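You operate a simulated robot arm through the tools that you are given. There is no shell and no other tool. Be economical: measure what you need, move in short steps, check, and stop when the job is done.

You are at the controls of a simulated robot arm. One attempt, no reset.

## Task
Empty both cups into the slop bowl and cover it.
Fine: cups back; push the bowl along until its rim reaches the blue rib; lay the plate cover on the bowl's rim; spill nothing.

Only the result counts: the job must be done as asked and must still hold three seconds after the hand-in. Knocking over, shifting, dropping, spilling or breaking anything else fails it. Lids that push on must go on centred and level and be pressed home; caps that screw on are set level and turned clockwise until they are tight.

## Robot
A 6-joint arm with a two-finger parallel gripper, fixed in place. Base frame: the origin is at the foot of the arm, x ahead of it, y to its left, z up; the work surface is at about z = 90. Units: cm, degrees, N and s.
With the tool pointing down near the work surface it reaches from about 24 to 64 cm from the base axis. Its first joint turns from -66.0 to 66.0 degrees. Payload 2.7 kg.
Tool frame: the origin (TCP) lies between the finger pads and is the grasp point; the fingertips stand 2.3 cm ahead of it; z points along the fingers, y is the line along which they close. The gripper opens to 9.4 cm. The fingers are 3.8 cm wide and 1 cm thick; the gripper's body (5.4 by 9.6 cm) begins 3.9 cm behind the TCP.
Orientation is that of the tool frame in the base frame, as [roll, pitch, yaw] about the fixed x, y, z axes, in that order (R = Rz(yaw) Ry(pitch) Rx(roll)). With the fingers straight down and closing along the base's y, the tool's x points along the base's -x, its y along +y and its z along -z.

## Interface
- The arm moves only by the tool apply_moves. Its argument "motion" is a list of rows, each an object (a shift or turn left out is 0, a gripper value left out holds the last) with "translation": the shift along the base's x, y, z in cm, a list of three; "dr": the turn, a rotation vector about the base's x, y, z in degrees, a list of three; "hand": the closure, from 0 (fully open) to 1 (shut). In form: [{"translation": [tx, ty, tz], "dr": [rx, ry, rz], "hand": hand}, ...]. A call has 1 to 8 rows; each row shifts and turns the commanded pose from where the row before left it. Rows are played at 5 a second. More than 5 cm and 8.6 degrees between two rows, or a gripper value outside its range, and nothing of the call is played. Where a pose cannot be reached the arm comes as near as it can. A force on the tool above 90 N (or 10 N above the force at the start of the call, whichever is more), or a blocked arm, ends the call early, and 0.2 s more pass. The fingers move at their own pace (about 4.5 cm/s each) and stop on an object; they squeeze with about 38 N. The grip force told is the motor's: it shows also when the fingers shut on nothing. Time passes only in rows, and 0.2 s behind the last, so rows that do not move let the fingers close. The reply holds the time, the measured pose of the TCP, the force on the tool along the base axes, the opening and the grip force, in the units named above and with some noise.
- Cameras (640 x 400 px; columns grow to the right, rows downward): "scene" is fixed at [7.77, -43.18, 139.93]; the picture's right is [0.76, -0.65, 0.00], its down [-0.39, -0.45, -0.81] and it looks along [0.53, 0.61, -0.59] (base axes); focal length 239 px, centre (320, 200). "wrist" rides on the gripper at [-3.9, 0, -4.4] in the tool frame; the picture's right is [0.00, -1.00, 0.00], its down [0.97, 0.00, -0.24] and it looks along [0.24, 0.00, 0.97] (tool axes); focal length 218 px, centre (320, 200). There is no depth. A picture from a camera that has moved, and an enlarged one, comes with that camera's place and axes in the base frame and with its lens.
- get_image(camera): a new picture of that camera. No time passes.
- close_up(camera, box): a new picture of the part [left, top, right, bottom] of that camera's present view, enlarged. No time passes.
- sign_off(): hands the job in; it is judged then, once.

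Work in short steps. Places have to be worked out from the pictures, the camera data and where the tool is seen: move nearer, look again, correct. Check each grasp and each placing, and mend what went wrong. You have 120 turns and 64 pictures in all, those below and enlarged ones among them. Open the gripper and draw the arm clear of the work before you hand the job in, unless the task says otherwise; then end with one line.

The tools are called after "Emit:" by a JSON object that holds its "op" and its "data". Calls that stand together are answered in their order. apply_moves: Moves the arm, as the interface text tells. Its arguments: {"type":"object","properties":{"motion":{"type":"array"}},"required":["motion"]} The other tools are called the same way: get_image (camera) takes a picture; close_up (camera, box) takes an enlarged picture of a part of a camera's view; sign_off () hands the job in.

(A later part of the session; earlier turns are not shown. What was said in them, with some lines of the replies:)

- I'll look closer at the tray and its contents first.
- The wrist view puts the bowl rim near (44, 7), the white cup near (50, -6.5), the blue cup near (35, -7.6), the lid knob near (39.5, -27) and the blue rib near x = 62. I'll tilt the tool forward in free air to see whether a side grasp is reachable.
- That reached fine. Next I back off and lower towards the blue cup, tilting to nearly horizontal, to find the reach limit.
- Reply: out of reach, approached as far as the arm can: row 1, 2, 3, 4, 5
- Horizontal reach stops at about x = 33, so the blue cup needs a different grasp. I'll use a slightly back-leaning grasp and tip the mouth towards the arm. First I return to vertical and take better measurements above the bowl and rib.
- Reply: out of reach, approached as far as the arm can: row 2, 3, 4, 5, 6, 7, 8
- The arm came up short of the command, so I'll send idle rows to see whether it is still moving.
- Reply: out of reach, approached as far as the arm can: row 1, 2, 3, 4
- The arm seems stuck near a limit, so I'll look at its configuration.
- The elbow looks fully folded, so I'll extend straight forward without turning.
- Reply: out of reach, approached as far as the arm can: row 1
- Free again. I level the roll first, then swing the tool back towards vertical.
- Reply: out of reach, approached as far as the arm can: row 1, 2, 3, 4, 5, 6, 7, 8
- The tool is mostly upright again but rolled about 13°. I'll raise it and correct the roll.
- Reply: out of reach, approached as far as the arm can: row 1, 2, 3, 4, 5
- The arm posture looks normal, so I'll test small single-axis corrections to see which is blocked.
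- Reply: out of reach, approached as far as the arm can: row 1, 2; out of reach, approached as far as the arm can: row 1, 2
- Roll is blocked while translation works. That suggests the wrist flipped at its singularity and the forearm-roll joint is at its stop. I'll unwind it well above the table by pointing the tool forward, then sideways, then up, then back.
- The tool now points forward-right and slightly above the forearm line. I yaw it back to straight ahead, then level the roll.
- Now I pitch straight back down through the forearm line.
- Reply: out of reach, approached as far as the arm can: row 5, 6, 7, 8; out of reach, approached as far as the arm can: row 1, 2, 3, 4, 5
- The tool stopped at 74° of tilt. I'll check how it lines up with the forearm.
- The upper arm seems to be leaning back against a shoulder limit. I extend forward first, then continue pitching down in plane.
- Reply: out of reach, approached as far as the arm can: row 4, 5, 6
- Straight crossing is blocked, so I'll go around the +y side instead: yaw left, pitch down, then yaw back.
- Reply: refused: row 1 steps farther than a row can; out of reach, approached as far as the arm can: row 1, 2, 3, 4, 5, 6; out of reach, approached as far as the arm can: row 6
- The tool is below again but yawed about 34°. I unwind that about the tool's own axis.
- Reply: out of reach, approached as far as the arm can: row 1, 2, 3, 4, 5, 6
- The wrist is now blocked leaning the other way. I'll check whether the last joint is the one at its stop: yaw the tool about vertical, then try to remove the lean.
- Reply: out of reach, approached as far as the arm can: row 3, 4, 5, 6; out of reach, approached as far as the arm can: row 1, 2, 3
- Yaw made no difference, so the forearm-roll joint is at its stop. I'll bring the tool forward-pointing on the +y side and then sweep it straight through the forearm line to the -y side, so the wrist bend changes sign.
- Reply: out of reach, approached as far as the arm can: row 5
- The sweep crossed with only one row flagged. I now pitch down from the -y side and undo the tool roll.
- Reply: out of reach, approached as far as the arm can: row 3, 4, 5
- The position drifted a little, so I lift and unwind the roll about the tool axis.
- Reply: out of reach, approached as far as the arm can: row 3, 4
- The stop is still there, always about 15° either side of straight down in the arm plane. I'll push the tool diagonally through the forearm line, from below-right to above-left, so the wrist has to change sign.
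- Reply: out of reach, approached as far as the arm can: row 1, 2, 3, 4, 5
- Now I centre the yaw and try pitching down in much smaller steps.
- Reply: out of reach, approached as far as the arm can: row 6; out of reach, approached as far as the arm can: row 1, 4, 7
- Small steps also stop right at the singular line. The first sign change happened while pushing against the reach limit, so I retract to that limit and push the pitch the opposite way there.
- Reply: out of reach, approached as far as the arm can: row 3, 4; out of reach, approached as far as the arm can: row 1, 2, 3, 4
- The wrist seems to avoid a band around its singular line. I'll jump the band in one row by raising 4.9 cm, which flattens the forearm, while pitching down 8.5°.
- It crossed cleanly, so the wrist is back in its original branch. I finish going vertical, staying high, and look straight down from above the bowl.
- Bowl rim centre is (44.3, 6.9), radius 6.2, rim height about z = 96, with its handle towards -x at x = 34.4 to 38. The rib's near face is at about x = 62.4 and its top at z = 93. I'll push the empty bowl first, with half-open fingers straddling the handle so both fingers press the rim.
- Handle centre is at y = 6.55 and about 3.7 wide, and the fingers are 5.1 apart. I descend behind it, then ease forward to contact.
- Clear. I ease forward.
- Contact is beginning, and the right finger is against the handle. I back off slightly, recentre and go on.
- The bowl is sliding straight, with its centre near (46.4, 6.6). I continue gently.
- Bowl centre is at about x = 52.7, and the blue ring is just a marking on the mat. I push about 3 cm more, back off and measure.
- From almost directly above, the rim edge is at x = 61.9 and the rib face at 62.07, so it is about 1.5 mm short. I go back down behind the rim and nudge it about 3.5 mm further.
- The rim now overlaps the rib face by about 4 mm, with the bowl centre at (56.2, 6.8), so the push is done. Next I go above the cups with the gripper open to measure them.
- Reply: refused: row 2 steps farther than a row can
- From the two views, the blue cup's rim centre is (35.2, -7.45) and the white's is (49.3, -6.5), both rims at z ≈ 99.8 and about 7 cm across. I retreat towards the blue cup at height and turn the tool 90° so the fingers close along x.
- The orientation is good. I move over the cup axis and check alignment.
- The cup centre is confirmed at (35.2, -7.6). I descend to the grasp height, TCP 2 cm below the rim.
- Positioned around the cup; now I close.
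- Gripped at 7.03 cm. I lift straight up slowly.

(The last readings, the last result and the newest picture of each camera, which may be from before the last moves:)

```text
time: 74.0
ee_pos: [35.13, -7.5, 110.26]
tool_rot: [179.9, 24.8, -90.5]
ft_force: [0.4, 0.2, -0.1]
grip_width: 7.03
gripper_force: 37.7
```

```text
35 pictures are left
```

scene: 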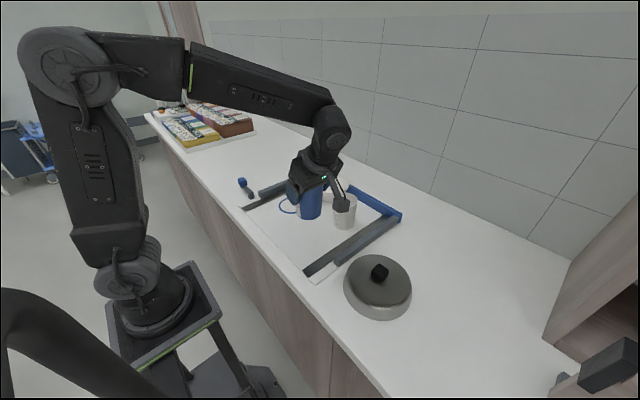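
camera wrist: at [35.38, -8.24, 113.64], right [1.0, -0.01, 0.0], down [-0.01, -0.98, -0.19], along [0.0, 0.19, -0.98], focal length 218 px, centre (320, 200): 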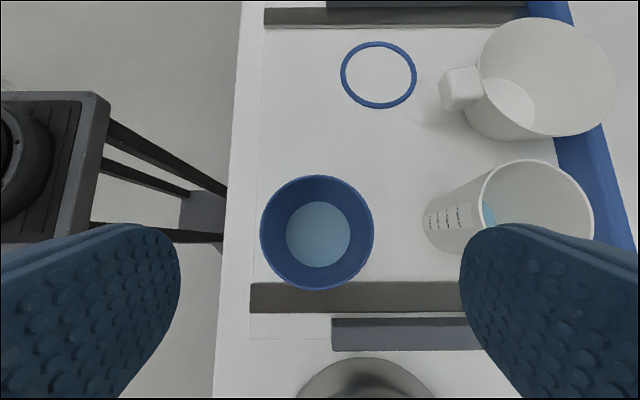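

The cup is held and upright. I carry it slowly to a point over the bowl, staying above the white cup.

Emit:
{"op": "apply_moves", "data": {"motion": [{"translation": [0.5, 0.3, 1]}, {"translation": [1.5, 1, 1]}, {"translation": [2, 1, 1]}, {"translation": [2, 1, 0]}, {"translation": [2, 1, 0]}, {"translation": [2, 1, 0]}, {"translation": [2, 1, 0]}, {"translation": [2, 1, 0]}]}}

Emit:
{"op": "apply_moves", "data": {"motion": [{"translation": [2, 1, 0]}, {"translation": [2, 1, 0]}, {"translation": [1.5, 1, 0]}, {"translation": [0.9, 0.7, 0]}, {"translation": [0.5, 0.5, 0]}]}}

```text
time: 75.8
ee_pos: [49.26, -0.19, 113.18]
tool_rot: [179.9, 24.7, -90.5]
ft_force: [0.5, -0.7, -0.4]
grip_width: 7.01
gripper_force: 38.3
```

```text
time: 77.0
ee_pos: [56.08, 4.11, 113.09]
tool_rot: [180.0, 24.8, -90.5]
ft_force: [-0.8, 0.9, -0.2]
grip_width: 7.03
gripper_force: 37.9
```

Over the bowl. I tilt the first 48° slowly at height, with the mouth turning towards +y.

Emit:
{"op": "apply_moves", "data": {"motion": [{"dr": [-6, 0, 0]}, {"dr": [-6, 0, 0]}, {"dr": [-6, 0, 0]}, {"dr": [-6, 0, 0]}, {"dr": [-6, 0, 0]}, {"dr": [-6, 0, 0]}, {"dr": [-6, 0, 0]}, {"dr": [-6, 0, 0]}]}}

Emit:
{"op": "apply_moves", "data": {"motion": [{"translation": [0, 0, -2]}, {"translation": [0, 0, -2]}, {"translation": [0, 0, -2]}, {"translation": [0, 0, -1.5]}]}}

Emit:
{"op": "close_up", "data": {"camera": "scene", "box": [240, 110, 420, 250]}}

```text
time: 78.8
ee_pos: [56.02, 3.99, 113.34]
tool_rot: [-179.7, -23.3, -90.5]
ft_force: [1.4, 0.2, -0.3]
grip_width: 7.0
gripper_force: 37.7
```

```text
time: 79.8
ee_pos: [55.93, 4.21, 105.67]
tool_rot: [-179.5, -23.2, -90.5]
ft_force: [0.3, 0.1, -1.2]
grip_width: 7.02
gripper_force: 38.0
```

```text
2.86 times, centred on (330, 180) of scene
camera zoom: at [7.77, -43.18, 139.93], right [0.76, -0.65, 0.0], down [-0.39, -0.45, -0.81], along [0.53, 0.61, -0.59], focal length 682 px, centre (291, 257)
```

zoom: 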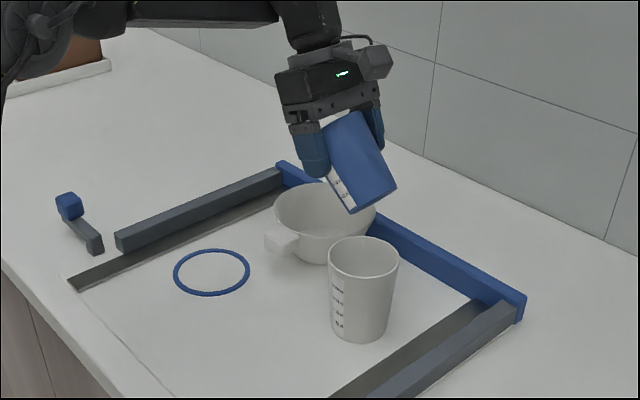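

The cup is tilted over the bowl and nothing has spilled. I continue pouring slowly.

Emit:
{"op": "apply_moves", "data": {"motion": [{"dr": [-4, 0, 0]}, {"dr": [-4, 0, 0]}, {"dr": [-4, 0, 0]}, {"dr": [-4, 0, 0]}, {"dr": [-3, 0, 0]}, {"dr": [-3, 0, 0]}, {"dr": [-3, 0, 0]}, {"dr": [-3, 0, 0]}]}}

Emit:
{"op": "get_image", "data": {"camera": "wrist"}}

```text
time: 81.6
ee_pos: [56.03, 3.91, 105.7]
tool_rot: [-179.4, -51.3, -90.7]
ft_force: [0.0, -0.3, -0.7]
grip_width: 7.0
gripper_force: 38.3
```

```text
33 pictures are left
camera wrist: at [56.08, 9.92, 105.54], right [1.0, 0.0, 0.01], down [-0.01, -0.42, 0.91], along [0.0, -0.91, -0.42], focal length 218 px, centre (320, 200)
```

wrist: 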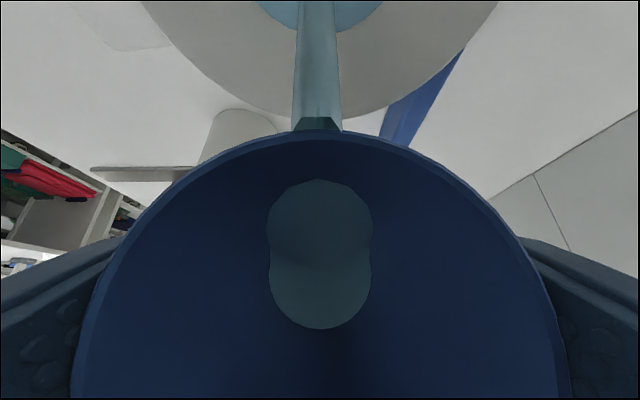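

The stream is landing in the bowl. I continue slowly.

Emit:
{"op": "apply_moves", "data": {"motion": [{"dr": [-2, 0, 0]}, {}, {"dr": [-2, 0, 0]}, {}, {"dr": [-2, 0, 0]}, {"dr": [-2, 0, 0]}, {"dr": [-3, 0, 0]}, {"dr": [-3, 0, 0]}]}}

Emit:
{"op": "apply_moves", "data": {"motion": [{"dr": [-4, 0, 0]}, {"dr": [-4, 0, 0]}, {"dr": [-4, 0, 0]}, {"dr": [-4, 0, 0]}, {"dr": [-4, 0, 0]}, {}, {}]}}

Emit:
{"op": "get_image", "data": {"camera": "wrist"}}

```text
time: 83.4
ee_pos: [55.83, 3.98, 105.78]
tool_rot: [-178.9, -65.2, -91.0]
ft_force: [-0.1, 0.3, -0.4]
grip_width: 6.99
gripper_force: 38.2
```

```text
time: 85.0
ee_pos: [56.0, 4.16, 105.76]
tool_rot: [-174.7, -85.2, -95.0]
ft_force: [0.7, -0.1, -0.2]
grip_width: 7.01
gripper_force: 37.9
```

```text
32 pictures are left
camera wrist: at [56.07, 8.76, 102.32], right [1.0, 0.0, 0.01], down [-0.01, 0.16, 0.99], along [0.0, -0.99, 0.16], focal length 218 px, centre (320, 200)
```

wrist: 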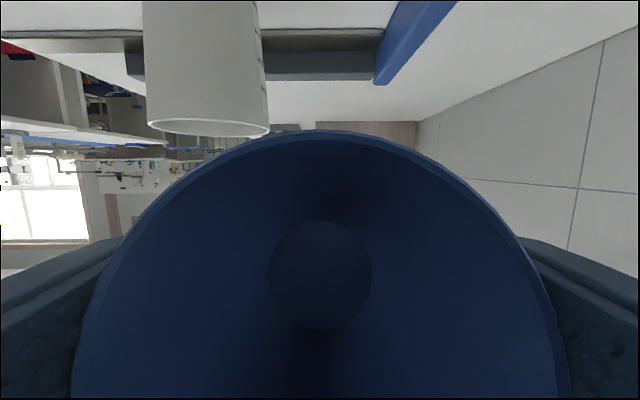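

The cup looks empty. I hold briefly, then turn it upright again while rising.

Emit:
{"op": "apply_moves", "data": {"motion": [{"dr": [-3, 0, 0]}, {}, {}, {"dr": [3, 0, 0]}, {"dr": [8, 0, 0]}, {"dr": [8, 0, 0]}, {"dr": [8, 0, 0]}, {"dr": [8, 0, 0]}]}}

Emit:
{"op": "apply_moves", "data": {"motion": [{"translation": [0, 0, 2], "dr": [8, 0, 0]}, {"translation": [0, 0, 2], "dr": [8, 0, 0]}, {"translation": [0, 0, 2], "dr": [8, 0, 0]}, {"translation": [0, 0, 1.5], "dr": [8, 0, 0]}, {"dr": [8, 0, 0]}, {"dr": [8, 0, 0]}, {"dr": [8, 0, 0]}, {"dr": [8, 0, 0]}]}}

```text
time: 86.8
ee_pos: [56.09, 3.89, 105.71]
tool_rot: [-179.2, -53.0, -90.8]
ft_force: [0.6, 0.6, 0.4]
grip_width: 7.01
gripper_force: 38.0
```

```text
time: 88.6
ee_pos: [56.12, 3.91, 113.29]
tool_rot: [-179.9, 11.0, -90.5]
ft_force: [-0.1, -0.4, 0.4]
grip_width: 7.01
gripper_force: 38.2
```

I finish the upright turn and carry the cup back.

Emit:
{"op": "apply_moves", "data": {"motion": [{"dr": [7, 0, 0]}, {"dr": [6.9, 0, 0]}, {"translation": [-2, -1, 0]}, {"translation": [-3, -1.6, 0]}, {"translation": [-3.5, -1.8, 0]}, {"translation": [-3.5, -1.9, 0]}, {"translation": [-3.5, -1.9, 0]}, {"translation": [-3.5, -1.9, 0]}]}}

Emit:
{"op": "apply_moves", "data": {"motion": [{"translation": [-1.95, -1.23, -3]}, {"translation": [0, 0, -4]}, {"translation": [0, 0, -3]}]}}

```text
time: 90.4
ee_pos: [36.87, -6.35, 113.46]
tool_rot: [180.0, 24.7, -90.5]
ft_force: [-0.1, 0.1, -0.6]
grip_width: 7.03
gripper_force: 38.1
```

```text
time: 91.2
ee_pos: [35.16, -7.25, 103.13]
tool_rot: [-180.0, 24.7, -90.5]
ft_force: [-0.3, 0.6, -0.3]
grip_width: 7.03
gripper_force: 37.5
```

Emit:
{"op": "apply_moves", "data": {"motion": [{"translation": [0, -0.15, -2]}, {"translation": [0, 0, -1.5]}, {"translation": [0, 0, -1]}, {"translation": [0, 0, -0.4]}, {"translation": [0, 0, -0.3]}]}}

Emit:
{"op": "close_up", "data": {"camera": "scene", "box": [260, 170, 380, 270]}}

```text
time: 92.4
ee_pos: [35.14, -7.45, 97.97]
tool_rot: [180.0, 24.7, -90.6]
ft_force: [-0.5, 0.8, -0.7]
grip_width: 7.04
gripper_force: 38.4
```

```text
4.00 times, centred on (320, 220) of scene
camera zoom: at [7.77, -43.18, 139.93], right [0.76, -0.65, 0.0], down [-0.39, -0.45, -0.81], along [0.53, 0.61, -0.59], focal length 955 px, centre (320, 120)
```

zoom: 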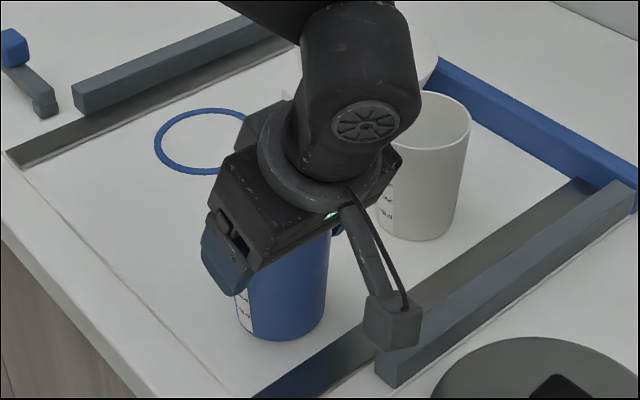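

It is about 2 mm above the original height, so I lower gently until contact.

Emit:
{"op": "apply_moves", "data": {"motion": [{"translation": [0, 0, -0.1]}, {"translation": [0, 0, -0.1]}, {}]}}

```text
time: 93.2
ee_pos: [35.19, -7.45, 97.89]
tool_rot: [-179.9, 24.7, -90.5]
ft_force: [0.0, -0.5, -0.6]
grip_width: 7.05
gripper_force: 37.8
```

Emit:
{"op": "apply_moves", "data": {"motion": [{"translation": [0, 0, -0.1]}, {}, {}]}}

```text
time: 94.0
ee_pos: [35.03, -7.51, 97.76]
tool_rot: [179.9, 24.7, -90.5]
ft_force: [0.1, -0.1, -0.2]
grip_width: 7.04
gripper_force: 38.2
```

Back at the original height, so I release gently.

Emit:
{"op": "apply_moves", "data": {"motion": [{"hand": 0.2}, {"hand": 0.1}, {"hand": 0}, {"hand": 0}, {"hand": 0}]}}

Emit:
{"op": "apply_moves", "data": {"motion": [{"translation": [0, 0, 1.5]}, {"translation": [0, 0, 3]}, {"translation": [0, 0, 4]}, {"translation": [2, -0.5, 4]}]}}

Emit:
{"op": "get_image", "data": {"camera": "wrist"}}

```text
time: 95.2
ee_pos: [35.07, -7.41, 97.76]
tool_rot: [180.0, 24.7, -90.4]
ft_force: [-0.6, 0.2, 0.6]
grip_width: 9.4
gripper_force: 0.0
```

```text
time: 96.2
ee_pos: [36.99, -7.93, 110.43]
tool_rot: [-180.0, 24.7, -90.5]
ft_force: [0.4, -0.2, -0.2]
grip_width: 9.41
gripper_force: 0.1
```

```text
30 pictures are left
camera wrist: at [37.08, -6.15, 116.13], right [1.0, -0.01, 0.0], down [-0.01, -0.98, -0.19], along [0.0, 0.19, -0.98], focal length 218 px, centre (320, 200)
```

wrist: 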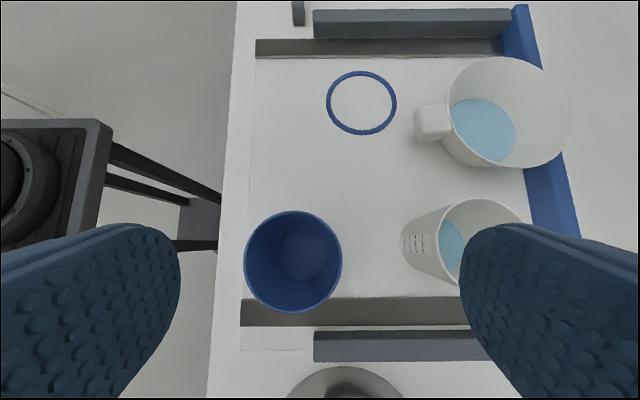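

The blue cup is back, upright and empty, with its water in the bowl. Now I go over the white cup.

Emit:
{"op": "apply_moves", "data": {"motion": [{"translation": [4, 0, 0]}, {"translation": [4, 0, 0]}, {"translation": [4.3, 0.2, -1]}]}}

Emit:
{"op": "get_image", "data": {"camera": "wrist"}}

```text
time: 97.0
ee_pos: [49.61, -7.64, 109.51]
tool_rot: [-180.0, 24.6, -90.4]
ft_force: [-0.2, 0.0, 0.8]
grip_width: 9.4
gripper_force: 0.1
```

```text
29 pictures are left
camera wrist: at [49.64, -6.04, 115.23], right [1.0, -0.01, 0.0], down [-0.01, -0.98, -0.19], along [0.0, 0.19, -0.98], focal length 218 px, centre (320, 200)
```

wrist: 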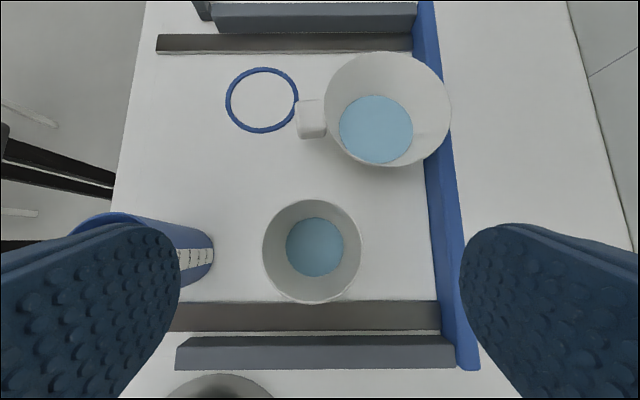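

The white cup's centre is (49.05, -6.6). I descend around it.

Emit:
{"op": "apply_moves", "data": {"motion": [{"translation": [-0.5, 1.0, -3]}, {"translation": [0, 0, -3]}, {"translation": [0, 0, -3]}, {"translation": [0, 0, -2]}, {"translation": [0, 0, -0.7]}]}}

Emit:
{"op": "close_up", "data": {"camera": "scene", "box": [260, 130, 420, 250]}}

```text
time: 98.2
ee_pos: [49.04, -6.81, 97.62]
tool_rot: [-179.9, 24.7, -90.6]
ft_force: [-0.3, 0.2, -0.2]
grip_width: 9.41
gripper_force: 0.0
```

```text
3.33 times, centred on (340, 190) of scene
camera zoom: at [7.77, -43.18, 139.93], right [0.76, -0.65, 0.0], down [-0.39, -0.45, -0.81], along [0.53, 0.61, -0.59], focal length 796 px, centre (253, 233)
```

zoom: 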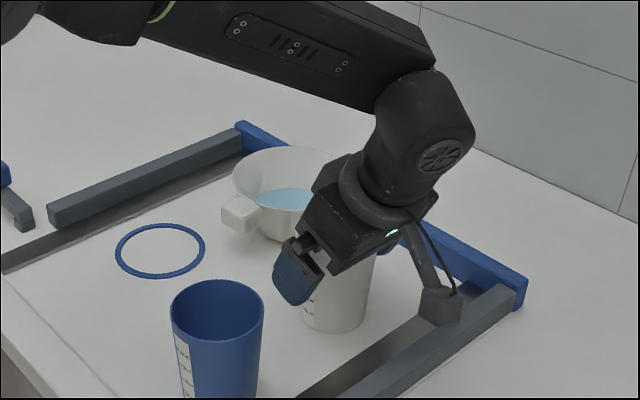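

Emit:
{"op": "apply_moves", "data": {"motion": [{"translation": [0, 0.1, 0.1], "hand": 1}, {"hand": 1}, {"hand": 1}, {"hand": 1}]}}

Emit:
{"op": "apply_moves", "data": {"motion": [{"translation": [0, 0, 1]}, {"translation": [0, 0, 1.5]}, {"translation": [0, 0, 2]}, {"translation": [0, 0, 2.5]}, {"translation": [0, 0, 2.5]}, {"translation": [0, 0, 2.5]}, {"translation": [0, 0, 2.5]}, {"translation": [0, 0, 1]}]}}

```text
time: 99.2
ee_pos: [49.01, -6.83, 97.73]
tool_rot: [180.0, 24.7, -90.6]
ft_force: [0.8, -0.3, -0.5]
grip_width: 7.05
gripper_force: 37.7
```

```text
time: 101.0
ee_pos: [48.74, -6.66, 113.19]
tool_rot: [180.0, 24.7, -90.4]
ft_force: [-0.7, -0.2, -0.6]
grip_width: 7.04
gripper_force: 38.4
```

Lifted at 7.04 cm grip. I carry it over the bowl.

Emit:
{"op": "apply_moves", "data": {"motion": [{"translation": [0.5, 0.8, 0]}, {"translation": [1.2, 1.8, 0]}, {"translation": [1.4, 2, 0]}, {"translation": [1.4, 2, 0]}, {"translation": [1.4, 2, 0]}, {"translation": [0.9, 1.4, 0]}, {"translation": [0.4, 0.7, 0]}]}}

Emit:
{"op": "apply_moves", "data": {"motion": [{"dr": [-6, 0, 0]}, {"dr": [-6, 0, 0]}, {"dr": [-6, 0, 0]}, {"dr": [-6, 0, 0]}, {"dr": [-6, 0, 0]}, {"dr": [-6, 0, 0]}, {"dr": [-6, 0, 0]}, {"dr": [-6, 0, 0]}]}}

Emit:
{"op": "apply_moves", "data": {"motion": [{"translation": [0, 0, -2]}, {"translation": [0, 0, -2]}, {"translation": [0, 0, -2]}, {"translation": [0, 0, -1.5]}]}}

Emit:
{"op": "close_up", "data": {"camera": "scene", "box": [240, 110, 420, 250]}}

```text
time: 102.6
ee_pos: [56.1, 3.93, 113.18]
tool_rot: [180.0, 24.7, -90.4]
ft_force: [-0.4, -0.3, -0.6]
grip_width: 7.01
gripper_force: 38.2
```

```text
time: 104.4
ee_pos: [56.05, 4.0, 113.38]
tool_rot: [-179.7, -23.4, -90.4]
ft_force: [0.5, 0.4, 0.5]
grip_width: 7.01
gripper_force: 37.8
```

```text
time: 105.4
ee_pos: [56.06, 3.91, 105.75]
tool_rot: [-179.6, -23.4, -90.6]
ft_force: [0.0, -0.1, 0.4]
grip_width: 7.02
gripper_force: 37.7
```

```text
2.86 times, centred on (330, 180) of scene
camera zoom: at [7.77, -43.18, 139.93], right [0.76, -0.65, 0.0], down [-0.39, -0.45, -0.81], along [0.53, 0.61, -0.59], focal length 682 px, centre (291, 257)
```

zoom: 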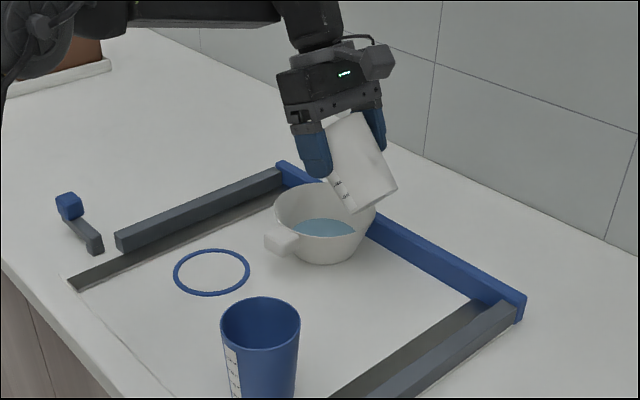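

This matches the first pour, so I repeat the slow tilt.

Emit:
{"op": "apply_moves", "data": {"motion": [{"dr": [-4, 0, 0]}, {"dr": [-4, 0, 0]}, {"dr": [-4, 0, 0]}, {"dr": [-4, 0, 0]}, {"dr": [-3, 0, 0]}, {"dr": [-3, 0, 0]}, {"dr": [-3, 0, 0]}, {"dr": [-3, 0, 0]}]}}

Emit:
{"op": "apply_moves", "data": {"motion": [{"dr": [-2, 0, 0]}, {}, {"dr": [-2, 0, 0]}, {}, {"dr": [-2, 0, 0]}, {"dr": [-2, 0, 0]}, {"dr": [-3, 0, 0]}, {"dr": [-3, 0, 0]}]}}

Emit:
{"op": "apply_moves", "data": {"motion": [{"dr": [-4, 0, 0]}, {"dr": [-4, 0, 0]}, {"dr": [-4, 0, 0]}, {"dr": [-4, 0, 0]}, {"dr": [-4, 0, 0]}, {}, {}]}}

Emit:
{"op": "get_image", "data": {"camera": "wrist"}}

```text
time: 107.2
ee_pos: [56.06, 3.91, 105.67]
tool_rot: [-179.4, -51.3, -90.7]
ft_force: [-0.7, 0.6, -1.3]
grip_width: 7.05
gripper_force: 38.2
```

```text
time: 109.0
ee_pos: [56.02, 4.11, 105.76]
tool_rot: [-178.9, -65.2, -91.1]
ft_force: [-0.2, 0.6, -0.6]
grip_width: 7.02
gripper_force: 37.6
```

```text
time: 110.6
ee_pos: [56.13, 4.03, 105.76]
tool_rot: [-174.7, -85.4, -95.2]
ft_force: [0.0, -0.1, -0.7]
grip_width: 7.02
gripper_force: 37.9
```

```text
26 pictures are left
camera wrist: at [56.14, 8.77, 102.36], right [1.0, 0.0, 0.01], down [-0.01, 0.16, 0.99], along [0.0, -0.99, 0.16], focal length 218 px, centre (320, 200)
```

wrist: 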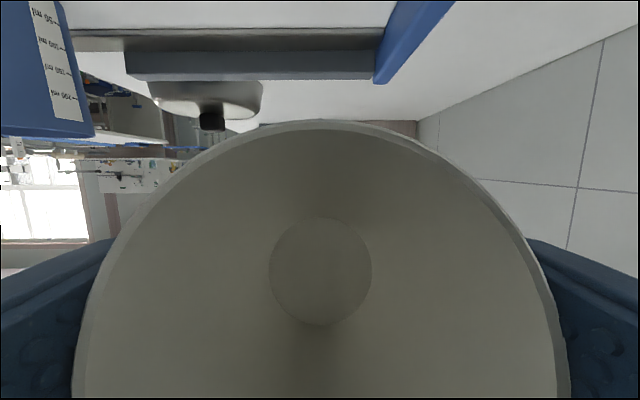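

The white cup is empty. I turn it back upright and raise it.

Emit:
{"op": "apply_moves", "data": {"motion": [{"dr": [-3, 0, 0]}, {}, {}, {"dr": [3, 0, 0]}, {"dr": [8, 0, 0]}, {"dr": [8, 0, 0]}, {"dr": [8, 0, 0]}, {"dr": [8, 0, 0]}]}}

Emit:
{"op": "apply_moves", "data": {"motion": [{"translation": [0, 0, 2], "dr": [8, 0, 0]}, {"translation": [0, 0, 2], "dr": [8, 0, 0]}, {"translation": [0, 0, 2], "dr": [8, 0, 0]}, {"translation": [0, 0, 1.5], "dr": [8, 0, 0]}, {"dr": [8, 0, 0]}, {"dr": [8, 0, 0]}, {"dr": [8, 0, 0]}, {"dr": [8, 0, 0]}]}}

Emit:
{"op": "apply_moves", "data": {"motion": [{"dr": [7, 0, 0]}, {"dr": [6.7, 0, 0]}, {"translation": [-1.4, -2.2, 0]}, {"translation": [-1.4, -2.2, 0]}, {"translation": [-1.4, -2.2, 0]}, {"translation": [-1.4, -2.2, 0]}, {"translation": [-1.4, -1.9, 0]}]}}

```text
time: 112.4
ee_pos: [56.12, 3.93, 105.65]
tool_rot: [-179.2, -53.1, -90.8]
ft_force: [-0.3, 0.8, 0.1]
grip_width: 7.06
gripper_force: 37.9
```

```text
time: 114.2
ee_pos: [56.01, 3.93, 113.12]
tool_rot: [-179.9, 11.0, -90.5]
ft_force: [-0.7, 0.6, -0.4]
grip_width: 7.02
gripper_force: 38.4
```

```text
time: 115.8
ee_pos: [49.05, -6.78, 113.28]
tool_rot: [179.9, 24.4, -90.5]
ft_force: [0.2, 0.8, -0.7]
grip_width: 7.02
gripper_force: 38.5
```

Above its original place. I lower it to the same height as the grasp (97.73).

Emit:
{"op": "apply_moves", "data": {"motion": [{"translation": [0, 0, -4], "dr": [0.3, 0, 0]}, {"translation": [0, 0, -4]}, {"translation": [0, 0, -3]}, {"translation": [0, 0, -2]}, {"translation": [0, 0, -1.5]}, {"translation": [0, 0, -0.6]}, {"translation": [0, 0, -0.3]}, {}]}}

```text
time: 117.6
ee_pos: [49.02, -6.75, 97.84]
tool_rot: [-180.0, 24.7, -90.5]
ft_force: [-0.2, 0.5, -0.4]
grip_width: 7.03
gripper_force: 38.5
```

Emit:
{"op": "apply_moves", "data": {"motion": [{"translation": [0, 0, -0.1]}, {}, {"hand": 0.2}, {"hand": 0.1}, {"hand": 0}, {"hand": 0}, {"hand": 0}]}}

Emit:
{"op": "apply_moves", "data": {"motion": [{"translation": [0, 0, 1.5]}, {"translation": [0, 0, 3]}, {"translation": [0, 0, 4]}, {"translation": [0, 0, 4]}, {"translation": [0, 0, 4]}]}}

Emit:
{"op": "get_image", "data": {"camera": "wrist"}}

Emit:
{"op": "close_up", "data": {"camera": "scene", "box": [240, 160, 440, 330]}}

```text
time: 119.2
ee_pos: [48.95, -6.86, 97.62]
tool_rot: [-180.0, 24.8, -90.5]
ft_force: [-0.2, -0.2, -0.4]
grip_width: 9.41
gripper_force: 0.1
```

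```text
time: 120.4
ee_pos: [49.06, -6.8, 114.05]
tool_rot: [179.8, 24.7, -90.5]
ft_force: [-0.8, 0.8, 0.0]
grip_width: 9.41
gripper_force: 0.1
```

```text
25 pictures are left
camera wrist: at [49.17, -5.07, 119.75], right [1.0, -0.01, 0.0], down [-0.01, -0.98, -0.19], along [0.0, 0.19, -0.98], focal length 218 px, centre (320, 200)
```

wrist: 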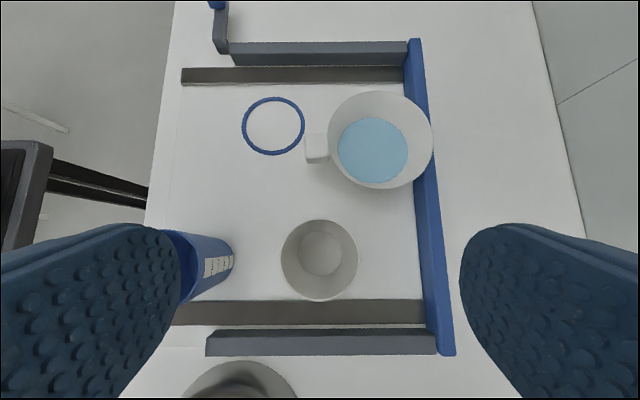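

```text
2.35 times, centred on (340, 245) of scene
camera zoom: at [7.77, -43.18, 139.93], right [0.76, -0.65, 0.0], down [-0.39, -0.45, -0.81], along [0.53, 0.61, -0.59], focal length 562 px, centre (273, 94)
```

zoom: 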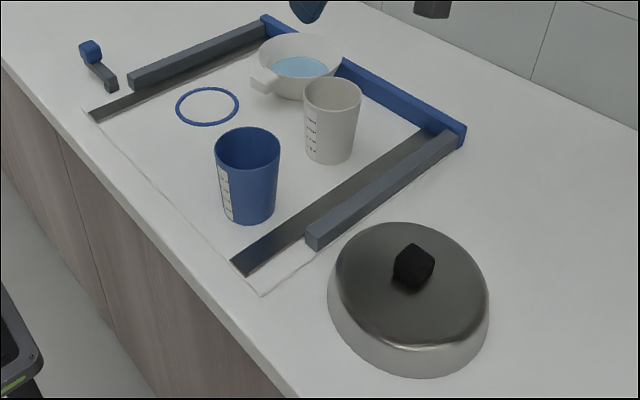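

Both cups are back and upright, all the water is in the bowl, and the rim is at the rib. Next is the cover: I set the tool vertical and go above it.

Emit:
{"op": "apply_moves", "data": {"motion": [{"translation": [0, -2, 1], "dr": [-8.3, 0, 0]}, {"translation": [-1, -3, 1], "dr": [-8.2, 0, 0]}, {"translation": [-2, -3.5, 0], "dr": [-8.2, 0, 0]}, {"translation": [-2.5, -4, 0]}, {"translation": [-2.5, -4, 0]}, {"translation": [-1.5, -4, 0]}]}}

Emit:
{"op": "get_image", "data": {"camera": "wrist"}}

```text
time: 121.8
ee_pos: [39.86, -27.35, 116.33]
tool_rot: [-179.8, 0.0, -90.5]
ft_force: [0.2, -0.1, -1.1]
grip_width: 9.36
gripper_force: 0.2
```

```text
23 pictures are left
camera wrist: at [39.89, -23.48, 120.8], right [1.0, -0.01, 0.0], down [-0.01, -0.97, 0.24], along [0.0, -0.24, -0.97], focal length 218 px, centre (320, 200)
```

wrist: 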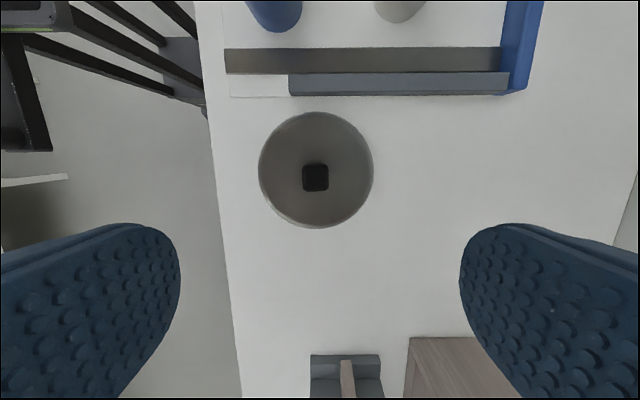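

Emit:
{"op": "close_up", "data": {"camera": "wrist", "box": [240, 100, 400, 240]}}

Emit:
{"op": "close_up", "data": {"camera": "scene", "box": [330, 230, 430, 330]}}

```text
2.86 times, centred on (320, 170) of wrist
camera zoom: at [39.89, -23.48, 120.8], right [1.0, -0.01, 0.0], down [-0.01, -0.97, 0.24], along [0.0, -0.24, -0.97], focal length 624 px, centre (320, 286)
```

zoom: 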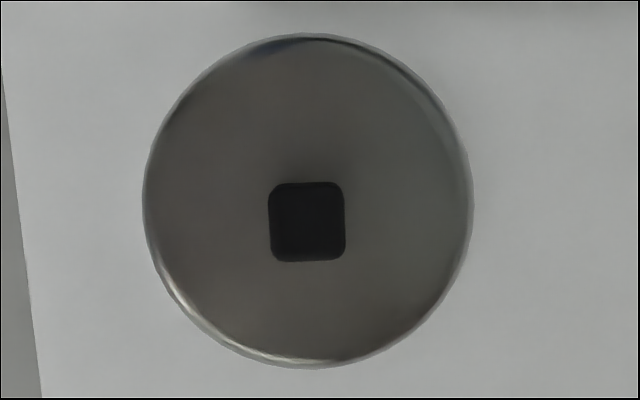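

```text
4.00 times, centred on (380, 280) of scene
camera zoom: at [7.77, -43.18, 139.92], right [0.76, -0.65, 0.0], down [-0.39, -0.45, -0.81], along [0.53, 0.61, -0.59], focal length 955 px, centre (80, -120)
```

zoom: 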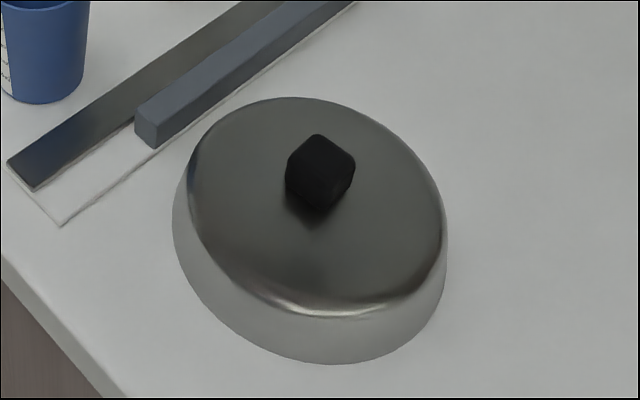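

The cover is about 15 cm across with a 3 cm square knob centred at (39.35, -26.85), top at z ≈ 97, faces aligned with the fingers. I descend on it.

Emit:
{"op": "apply_moves", "data": {"motion": [{"translation": [-0.5, 0.5, -4], "hand": 0.3}, {"translation": [0, 0, -4]}, {"translation": [0, 0, -4]}, {"translation": [0, 0, -2]}]}}

Emit:
{"op": "get_image", "data": {"camera": "wrist"}}

```text
time: 122.8
ee_pos: [39.05, -26.89, 102.21]
tool_rot: [-179.8, 0.0, -90.4]
ft_force: [0.4, -0.3, -0.6]
grip_width: 6.58
gripper_force: 0.2
```

```text
20 pictures are left
camera wrist: at [39.14, -22.88, 106.69], right [1.0, -0.01, 0.0], down [-0.01, -0.97, 0.24], along [0.0, -0.24, -0.97], focal length 218 px, centre (320, 200)
```

wrist: 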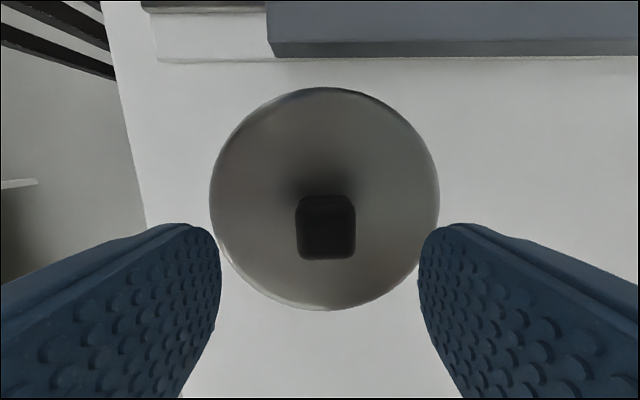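

The knob centre is confirmed at (39.4, -26.85). I lower to grasp height and close.

Emit:
{"op": "apply_moves", "data": {"motion": [{"translation": [0.3, 0.04, -2.5]}, {"translation": [0, 0, -1.5]}, {"translation": [0, 0, -0.7]}, {"translation": [0, 0, -0.4]}]}}

Emit:
{"op": "apply_moves", "data": {"motion": [{"hand": 0.6}, {"hand": 1}, {"hand": 1}, {"hand": 1}, {"hand": 1}]}}

```text
time: 123.8
ee_pos: [39.37, -26.57, 97.0]
tool_rot: [-179.9, 0.0, -90.4]
ft_force: [-0.5, 0.1, -0.2]
grip_width: 6.58
gripper_force: 0.0
```

```text
time: 125.0
ee_pos: [39.33, -26.79, 97.05]
tool_rot: [-179.8, 0.0, -90.4]
ft_force: [-1.0, 0.0, 0.7]
grip_width: 2.96
gripper_force: 37.6
```

Gripped at 2.96 cm. I lift and check the cover's underside and level.

Emit:
{"op": "apply_moves", "data": {"motion": [{"translation": [0, 0, 1]}, {"translation": [0, 0, 2]}, {"translation": [0, 0, 3]}, {"translation": [0, 0, 4]}, {"translation": [0, 0, 4]}, {"translation": [0, 0, 4]}]}}

Emit:
{"op": "close_up", "data": {"camera": "scene", "box": [300, 110, 460, 260]}}

```text
time: 126.4
ee_pos: [39.39, -26.45, 115.42]
tool_rot: [-179.8, 0.1, -90.3]
ft_force: [-0.4, 0.4, -0.7]
grip_width: 2.96
gripper_force: 37.8
```

```text
2.67 times, centred on (380, 185) of scene
camera zoom: at [7.77, -43.18, 139.92], right [0.76, -0.65, 0.0], down [-0.39, -0.45, -0.81], along [0.53, 0.61, -0.59], focal length 636 px, centre (160, 240)
```

zoom: 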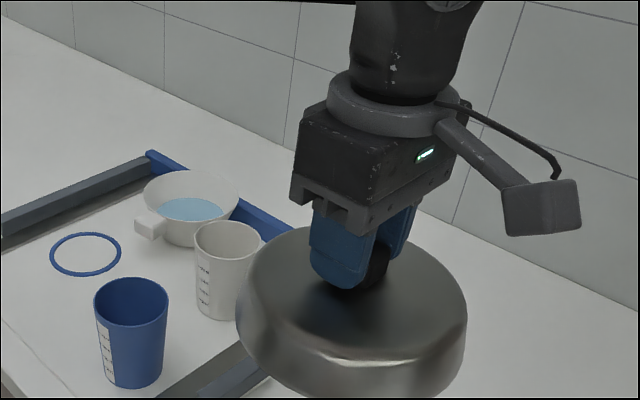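

The cover hangs level. I carry it high over the cups to the bowl centre at (56.2, 6.75).

Emit:
{"op": "apply_moves", "data": {"motion": [{"translation": [0.7, 1.2, 0.5]}, {"translation": [1.4, 2.8, 0]}, {"translation": [1.5, 3, 0]}, {"translation": [1.5, 3, 0]}, {"translation": [1.5, 3, 0]}, {"translation": [1.5, 3, 0]}, {"translation": [1.5, 3, 0]}, {"translation": [1.5, 3, 0]}]}}

Emit:
{"op": "apply_moves", "data": {"motion": [{"translation": [1.5, 3, 0]}, {"translation": [1.5, 3, 0]}, {"translation": [1.4, 2.8, 0]}, {"translation": [0.8, 1.6, 0]}, {}]}}

```text
time: 128.2
ee_pos: [50.54, -4.42, 115.7]
tool_rot: [-179.8, 0.0, -90.4]
ft_force: [-0.3, 0.3, -1.8]
grip_width: 2.95
gripper_force: 37.8
```

```text
time: 129.4
ee_pos: [55.38, 5.63, 115.69]
tool_rot: [-179.9, 0.0, -90.5]
ft_force: [-0.3, 0.0, -1.4]
grip_width: 2.93
gripper_force: 38.5
```

Emit:
{"op": "apply_moves", "data": {"motion": [{"translation": [0.8, 1.1, 0]}, {"translation": [0, 0, -3]}, {"translation": [0, 0, -3]}, {"translation": [0, 0, -2]}, {"translation": [0, 0, -1]}, {}]}}

Emit:
{"op": "close_up", "data": {"camera": "scene", "box": [250, 130, 400, 250]}}

```text
time: 130.8
ee_pos: [56.52, 6.88, 106.4]
tool_rot: [-179.8, 0.0, -90.4]
ft_force: [-0.1, 0.2, -1.6]
grip_width: 2.95
gripper_force: 38.5
```

```text
3.33 times, centred on (325, 190) of scene
camera zoom: at [7.77, -43.18, 139.93], right [0.76, -0.65, 0.0], down [-0.39, -0.45, -0.81], along [0.53, 0.61, -0.59], focal length 796 px, centre (303, 233)
```

zoom: 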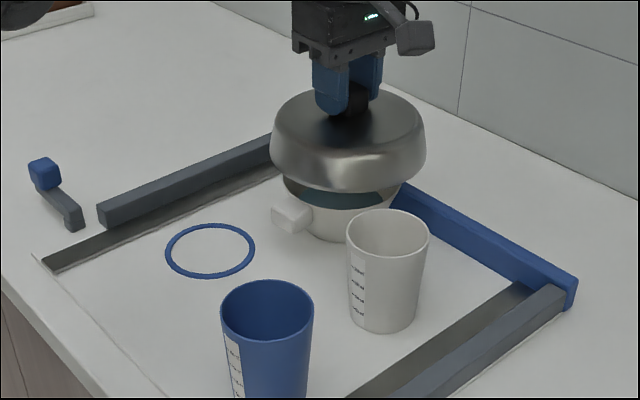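

The cover is centred over the bowl. I descend slowly, watching the force.

Emit:
{"op": "apply_moves", "data": {"motion": [{"translation": [-0.15, -0.1, -1]}, {"translation": [0, 0, -1]}, {"translation": [0, 0, -0.5]}, {"translation": [0, 0, -0.4]}, {}]}}

Emit:
{"op": "close_up", "data": {"camera": "scene", "box": [270, 150, 390, 240]}}

```text
time: 132.0
ee_pos: [56.22, 6.8, 103.66]
tool_rot: [-179.9, 0.0, -90.3]
ft_force: [0.1, -0.7, -1.0]
grip_width: 2.98
gripper_force: 37.8
```

```text
4.44 times, centred on (330, 195) of scene
camera zoom: at [7.77, -43.18, 139.93], right [0.76, -0.65, 0.0], down [-0.39, -0.45, -0.81], along [0.53, 0.61, -0.59], focal length 1061 px, centre (276, 222)
```

zoom: 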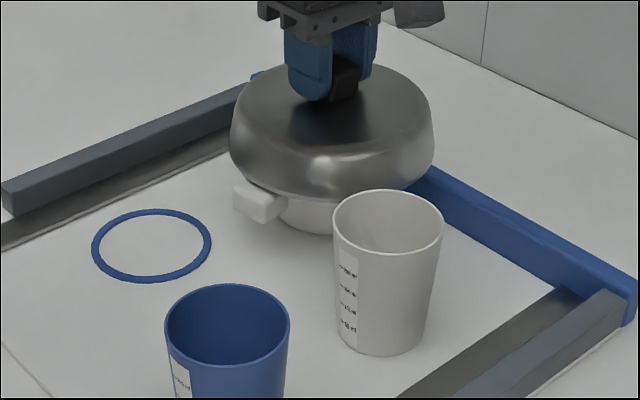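

Emit:
{"op": "apply_moves", "data": {"motion": [{"translation": [0, 0, -0.2]}, {"translation": [0, 0, -0.2]}, {"translation": [0, 0, -0.2]}, {}]}}

```text
time: 133.0
ee_pos: [56.21, 6.73, 103.35]
tool_rot: [-179.5, -0.1, -90.4]
ft_force: [-2.3, -2.9, 20.2]
grip_width: 2.94
gripper_force: 37.6
```

Contact shows as 20 N upward at z = 103.35, which matches the cover's base on the rim. I ease off the force before releasing.

Emit:
{"op": "apply_moves", "data": {"motion": [{"translation": [0, 0, 0.1]}, {"translation": [0, 0, 0.1]}, {}]}}

Emit:
{"op": "close_up", "data": {"camera": "scene", "box": [270, 150, 390, 240]}}

```text
time: 133.8
ee_pos: [56.29, 6.86, 103.21]
tool_rot: [-179.8, 0.1, -90.4]
ft_force: [-1.1, -4.9, 14.3]
grip_width: 2.97
gripper_force: 37.7
```

```text
4.44 times, centred on (330, 195) of scene
camera zoom: at [7.74, -43.19, 139.92], right [0.76, -0.65, 0.0], down [-0.39, -0.45, -0.81], along [0.53, 0.61, -0.59], focal length 1061 px, centre (276, 222)
```

zoom: 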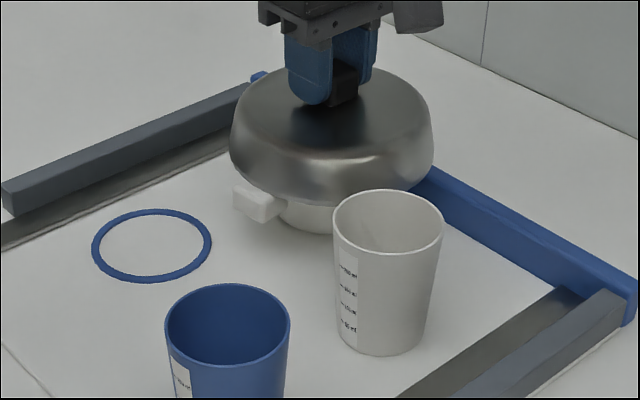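

Emit:
{"op": "apply_moves", "data": {"motion": [{"translation": [0, 0, 0.1]}, {}]}}

```text
time: 134.4
ee_pos: [56.39, 6.83, 103.16]
tool_rot: [-179.9, 0.1, -90.3]
ft_force: [1.0, -1.7, 6.3]
grip_width: 2.95
gripper_force: 37.5
```

Light contact of 6 N. I release gradually.

Emit:
{"op": "apply_moves", "data": {"motion": [{"translation": [0, 0, 0.05]}, {"hand": 0.65}, {"hand": 0.55}, {"hand": 0.5}, {"hand": 0.4}, {}]}}

Emit:
{"op": "close_up", "data": {"camera": "scene", "box": [270, 150, 390, 240]}}

```text
time: 135.8
ee_pos: [56.38, 6.77, 103.42]
tool_rot: [-179.8, 0.0, -90.4]
ft_force: [0.4, 0.1, 0.1]
grip_width: 5.62
gripper_force: 0.0
```

```text
4.44 times, centred on (330, 195) of scene
camera zoom: at [7.77, -43.18, 139.93], right [0.76, -0.65, 0.0], down [-0.39, -0.45, -0.81], along [0.53, 0.61, -0.59], focal length 1061 px, centre (276, 222)
```

zoom: 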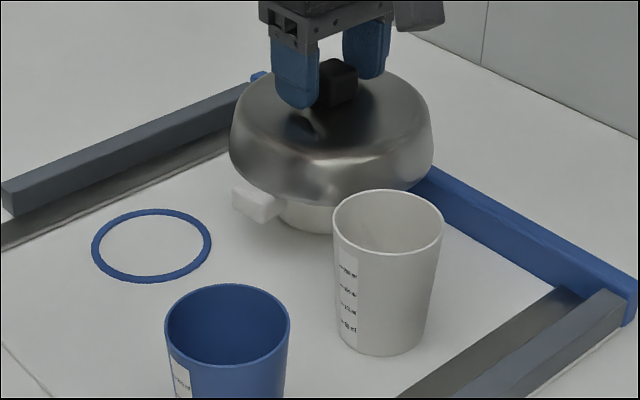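

The cover stays on the bowl. I lift straight up and away, then look from above.

Emit:
{"op": "apply_moves", "data": {"motion": [{"translation": [0, 0, 2]}, {"translation": [0, 0, 3]}, {"translation": [0, 0, 4]}, {"translation": [-1, -2, 4]}, {"translation": [-2, -3, 2]}]}}

Emit:
{"op": "get_image", "data": {"camera": "wrist"}}

Emit:
{"op": "close_up", "data": {"camera": "scene", "box": [240, 150, 420, 270]}}

```text
time: 137.0
ee_pos: [53.19, 1.65, 118.45]
tool_rot: [-179.9, 0.0, -90.5]
ft_force: [0.4, 0.5, 0.7]
grip_width: 5.64
gripper_force: 0.0
```

```text
14 pictures are left
camera wrist: at [53.31, 5.47, 122.92], right [1.0, -0.01, 0.0], down [-0.01, -0.97, 0.24], along [0.0, -0.24, -0.97], focal length 218 px, centre (320, 200)
```

wrist: 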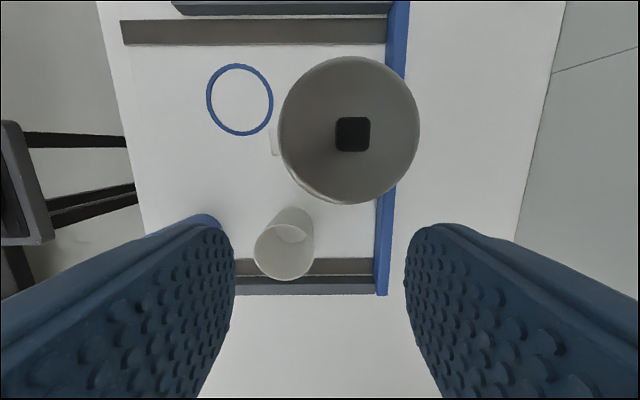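

```text
3.33 times, centred on (330, 210) of scene
camera zoom: at [7.77, -43.18, 139.92], right [0.76, -0.65, 0.0], down [-0.39, -0.45, -0.81], along [0.53, 0.61, -0.59], focal length 796 px, centre (287, 167)
```

zoom: 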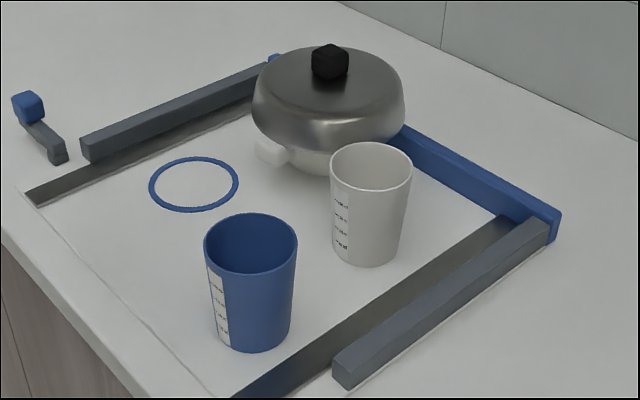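

The cover is level and centred, the handle position shows the bowl hasn't moved, and both cups are in place. I open fully and draw the arm clear.

Emit:
{"op": "apply_moves", "data": {"motion": [{"translation": [-3, -2, 2], "hand": 0}, {"translation": [-3, -1, 2]}, {"translation": [-3, -1, 2]}, {"translation": [-3, 0, 1]}, {"translation": [-3, 0, 0]}, {}, {}, {}]}}

Emit:
{"op": "get_image", "data": {"camera": "scene"}}

```text
time: 138.8
ee_pos: [38.16, -2.25, 125.36]
tool_rot: [-179.7, 0.0, -90.4]
ft_force: [-0.1, -0.4, 0.6]
grip_width: 9.38
gripper_force: 0.1
```

```text
12 pictures are left
```

scene: 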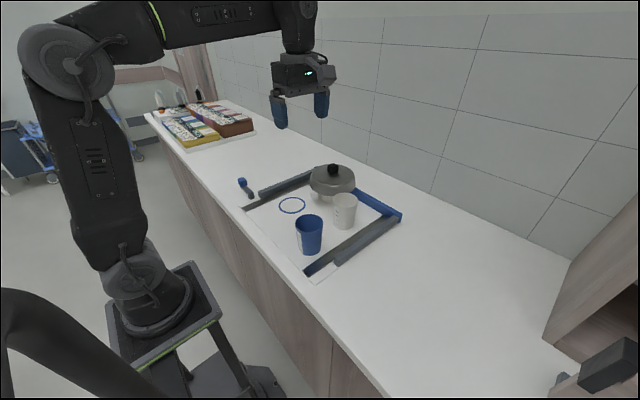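

Everything is in place and the arm is clear, so I hand in.

Emit:
{"op": "sign_off", "data": {}}

```text
The job is handed in.
```

Both cups are emptied into the slop bowl and back in their places, the bowl's rim is at the blue rib (about 4 mm past its near face), the cover is level on the rim, and I saw no spills.
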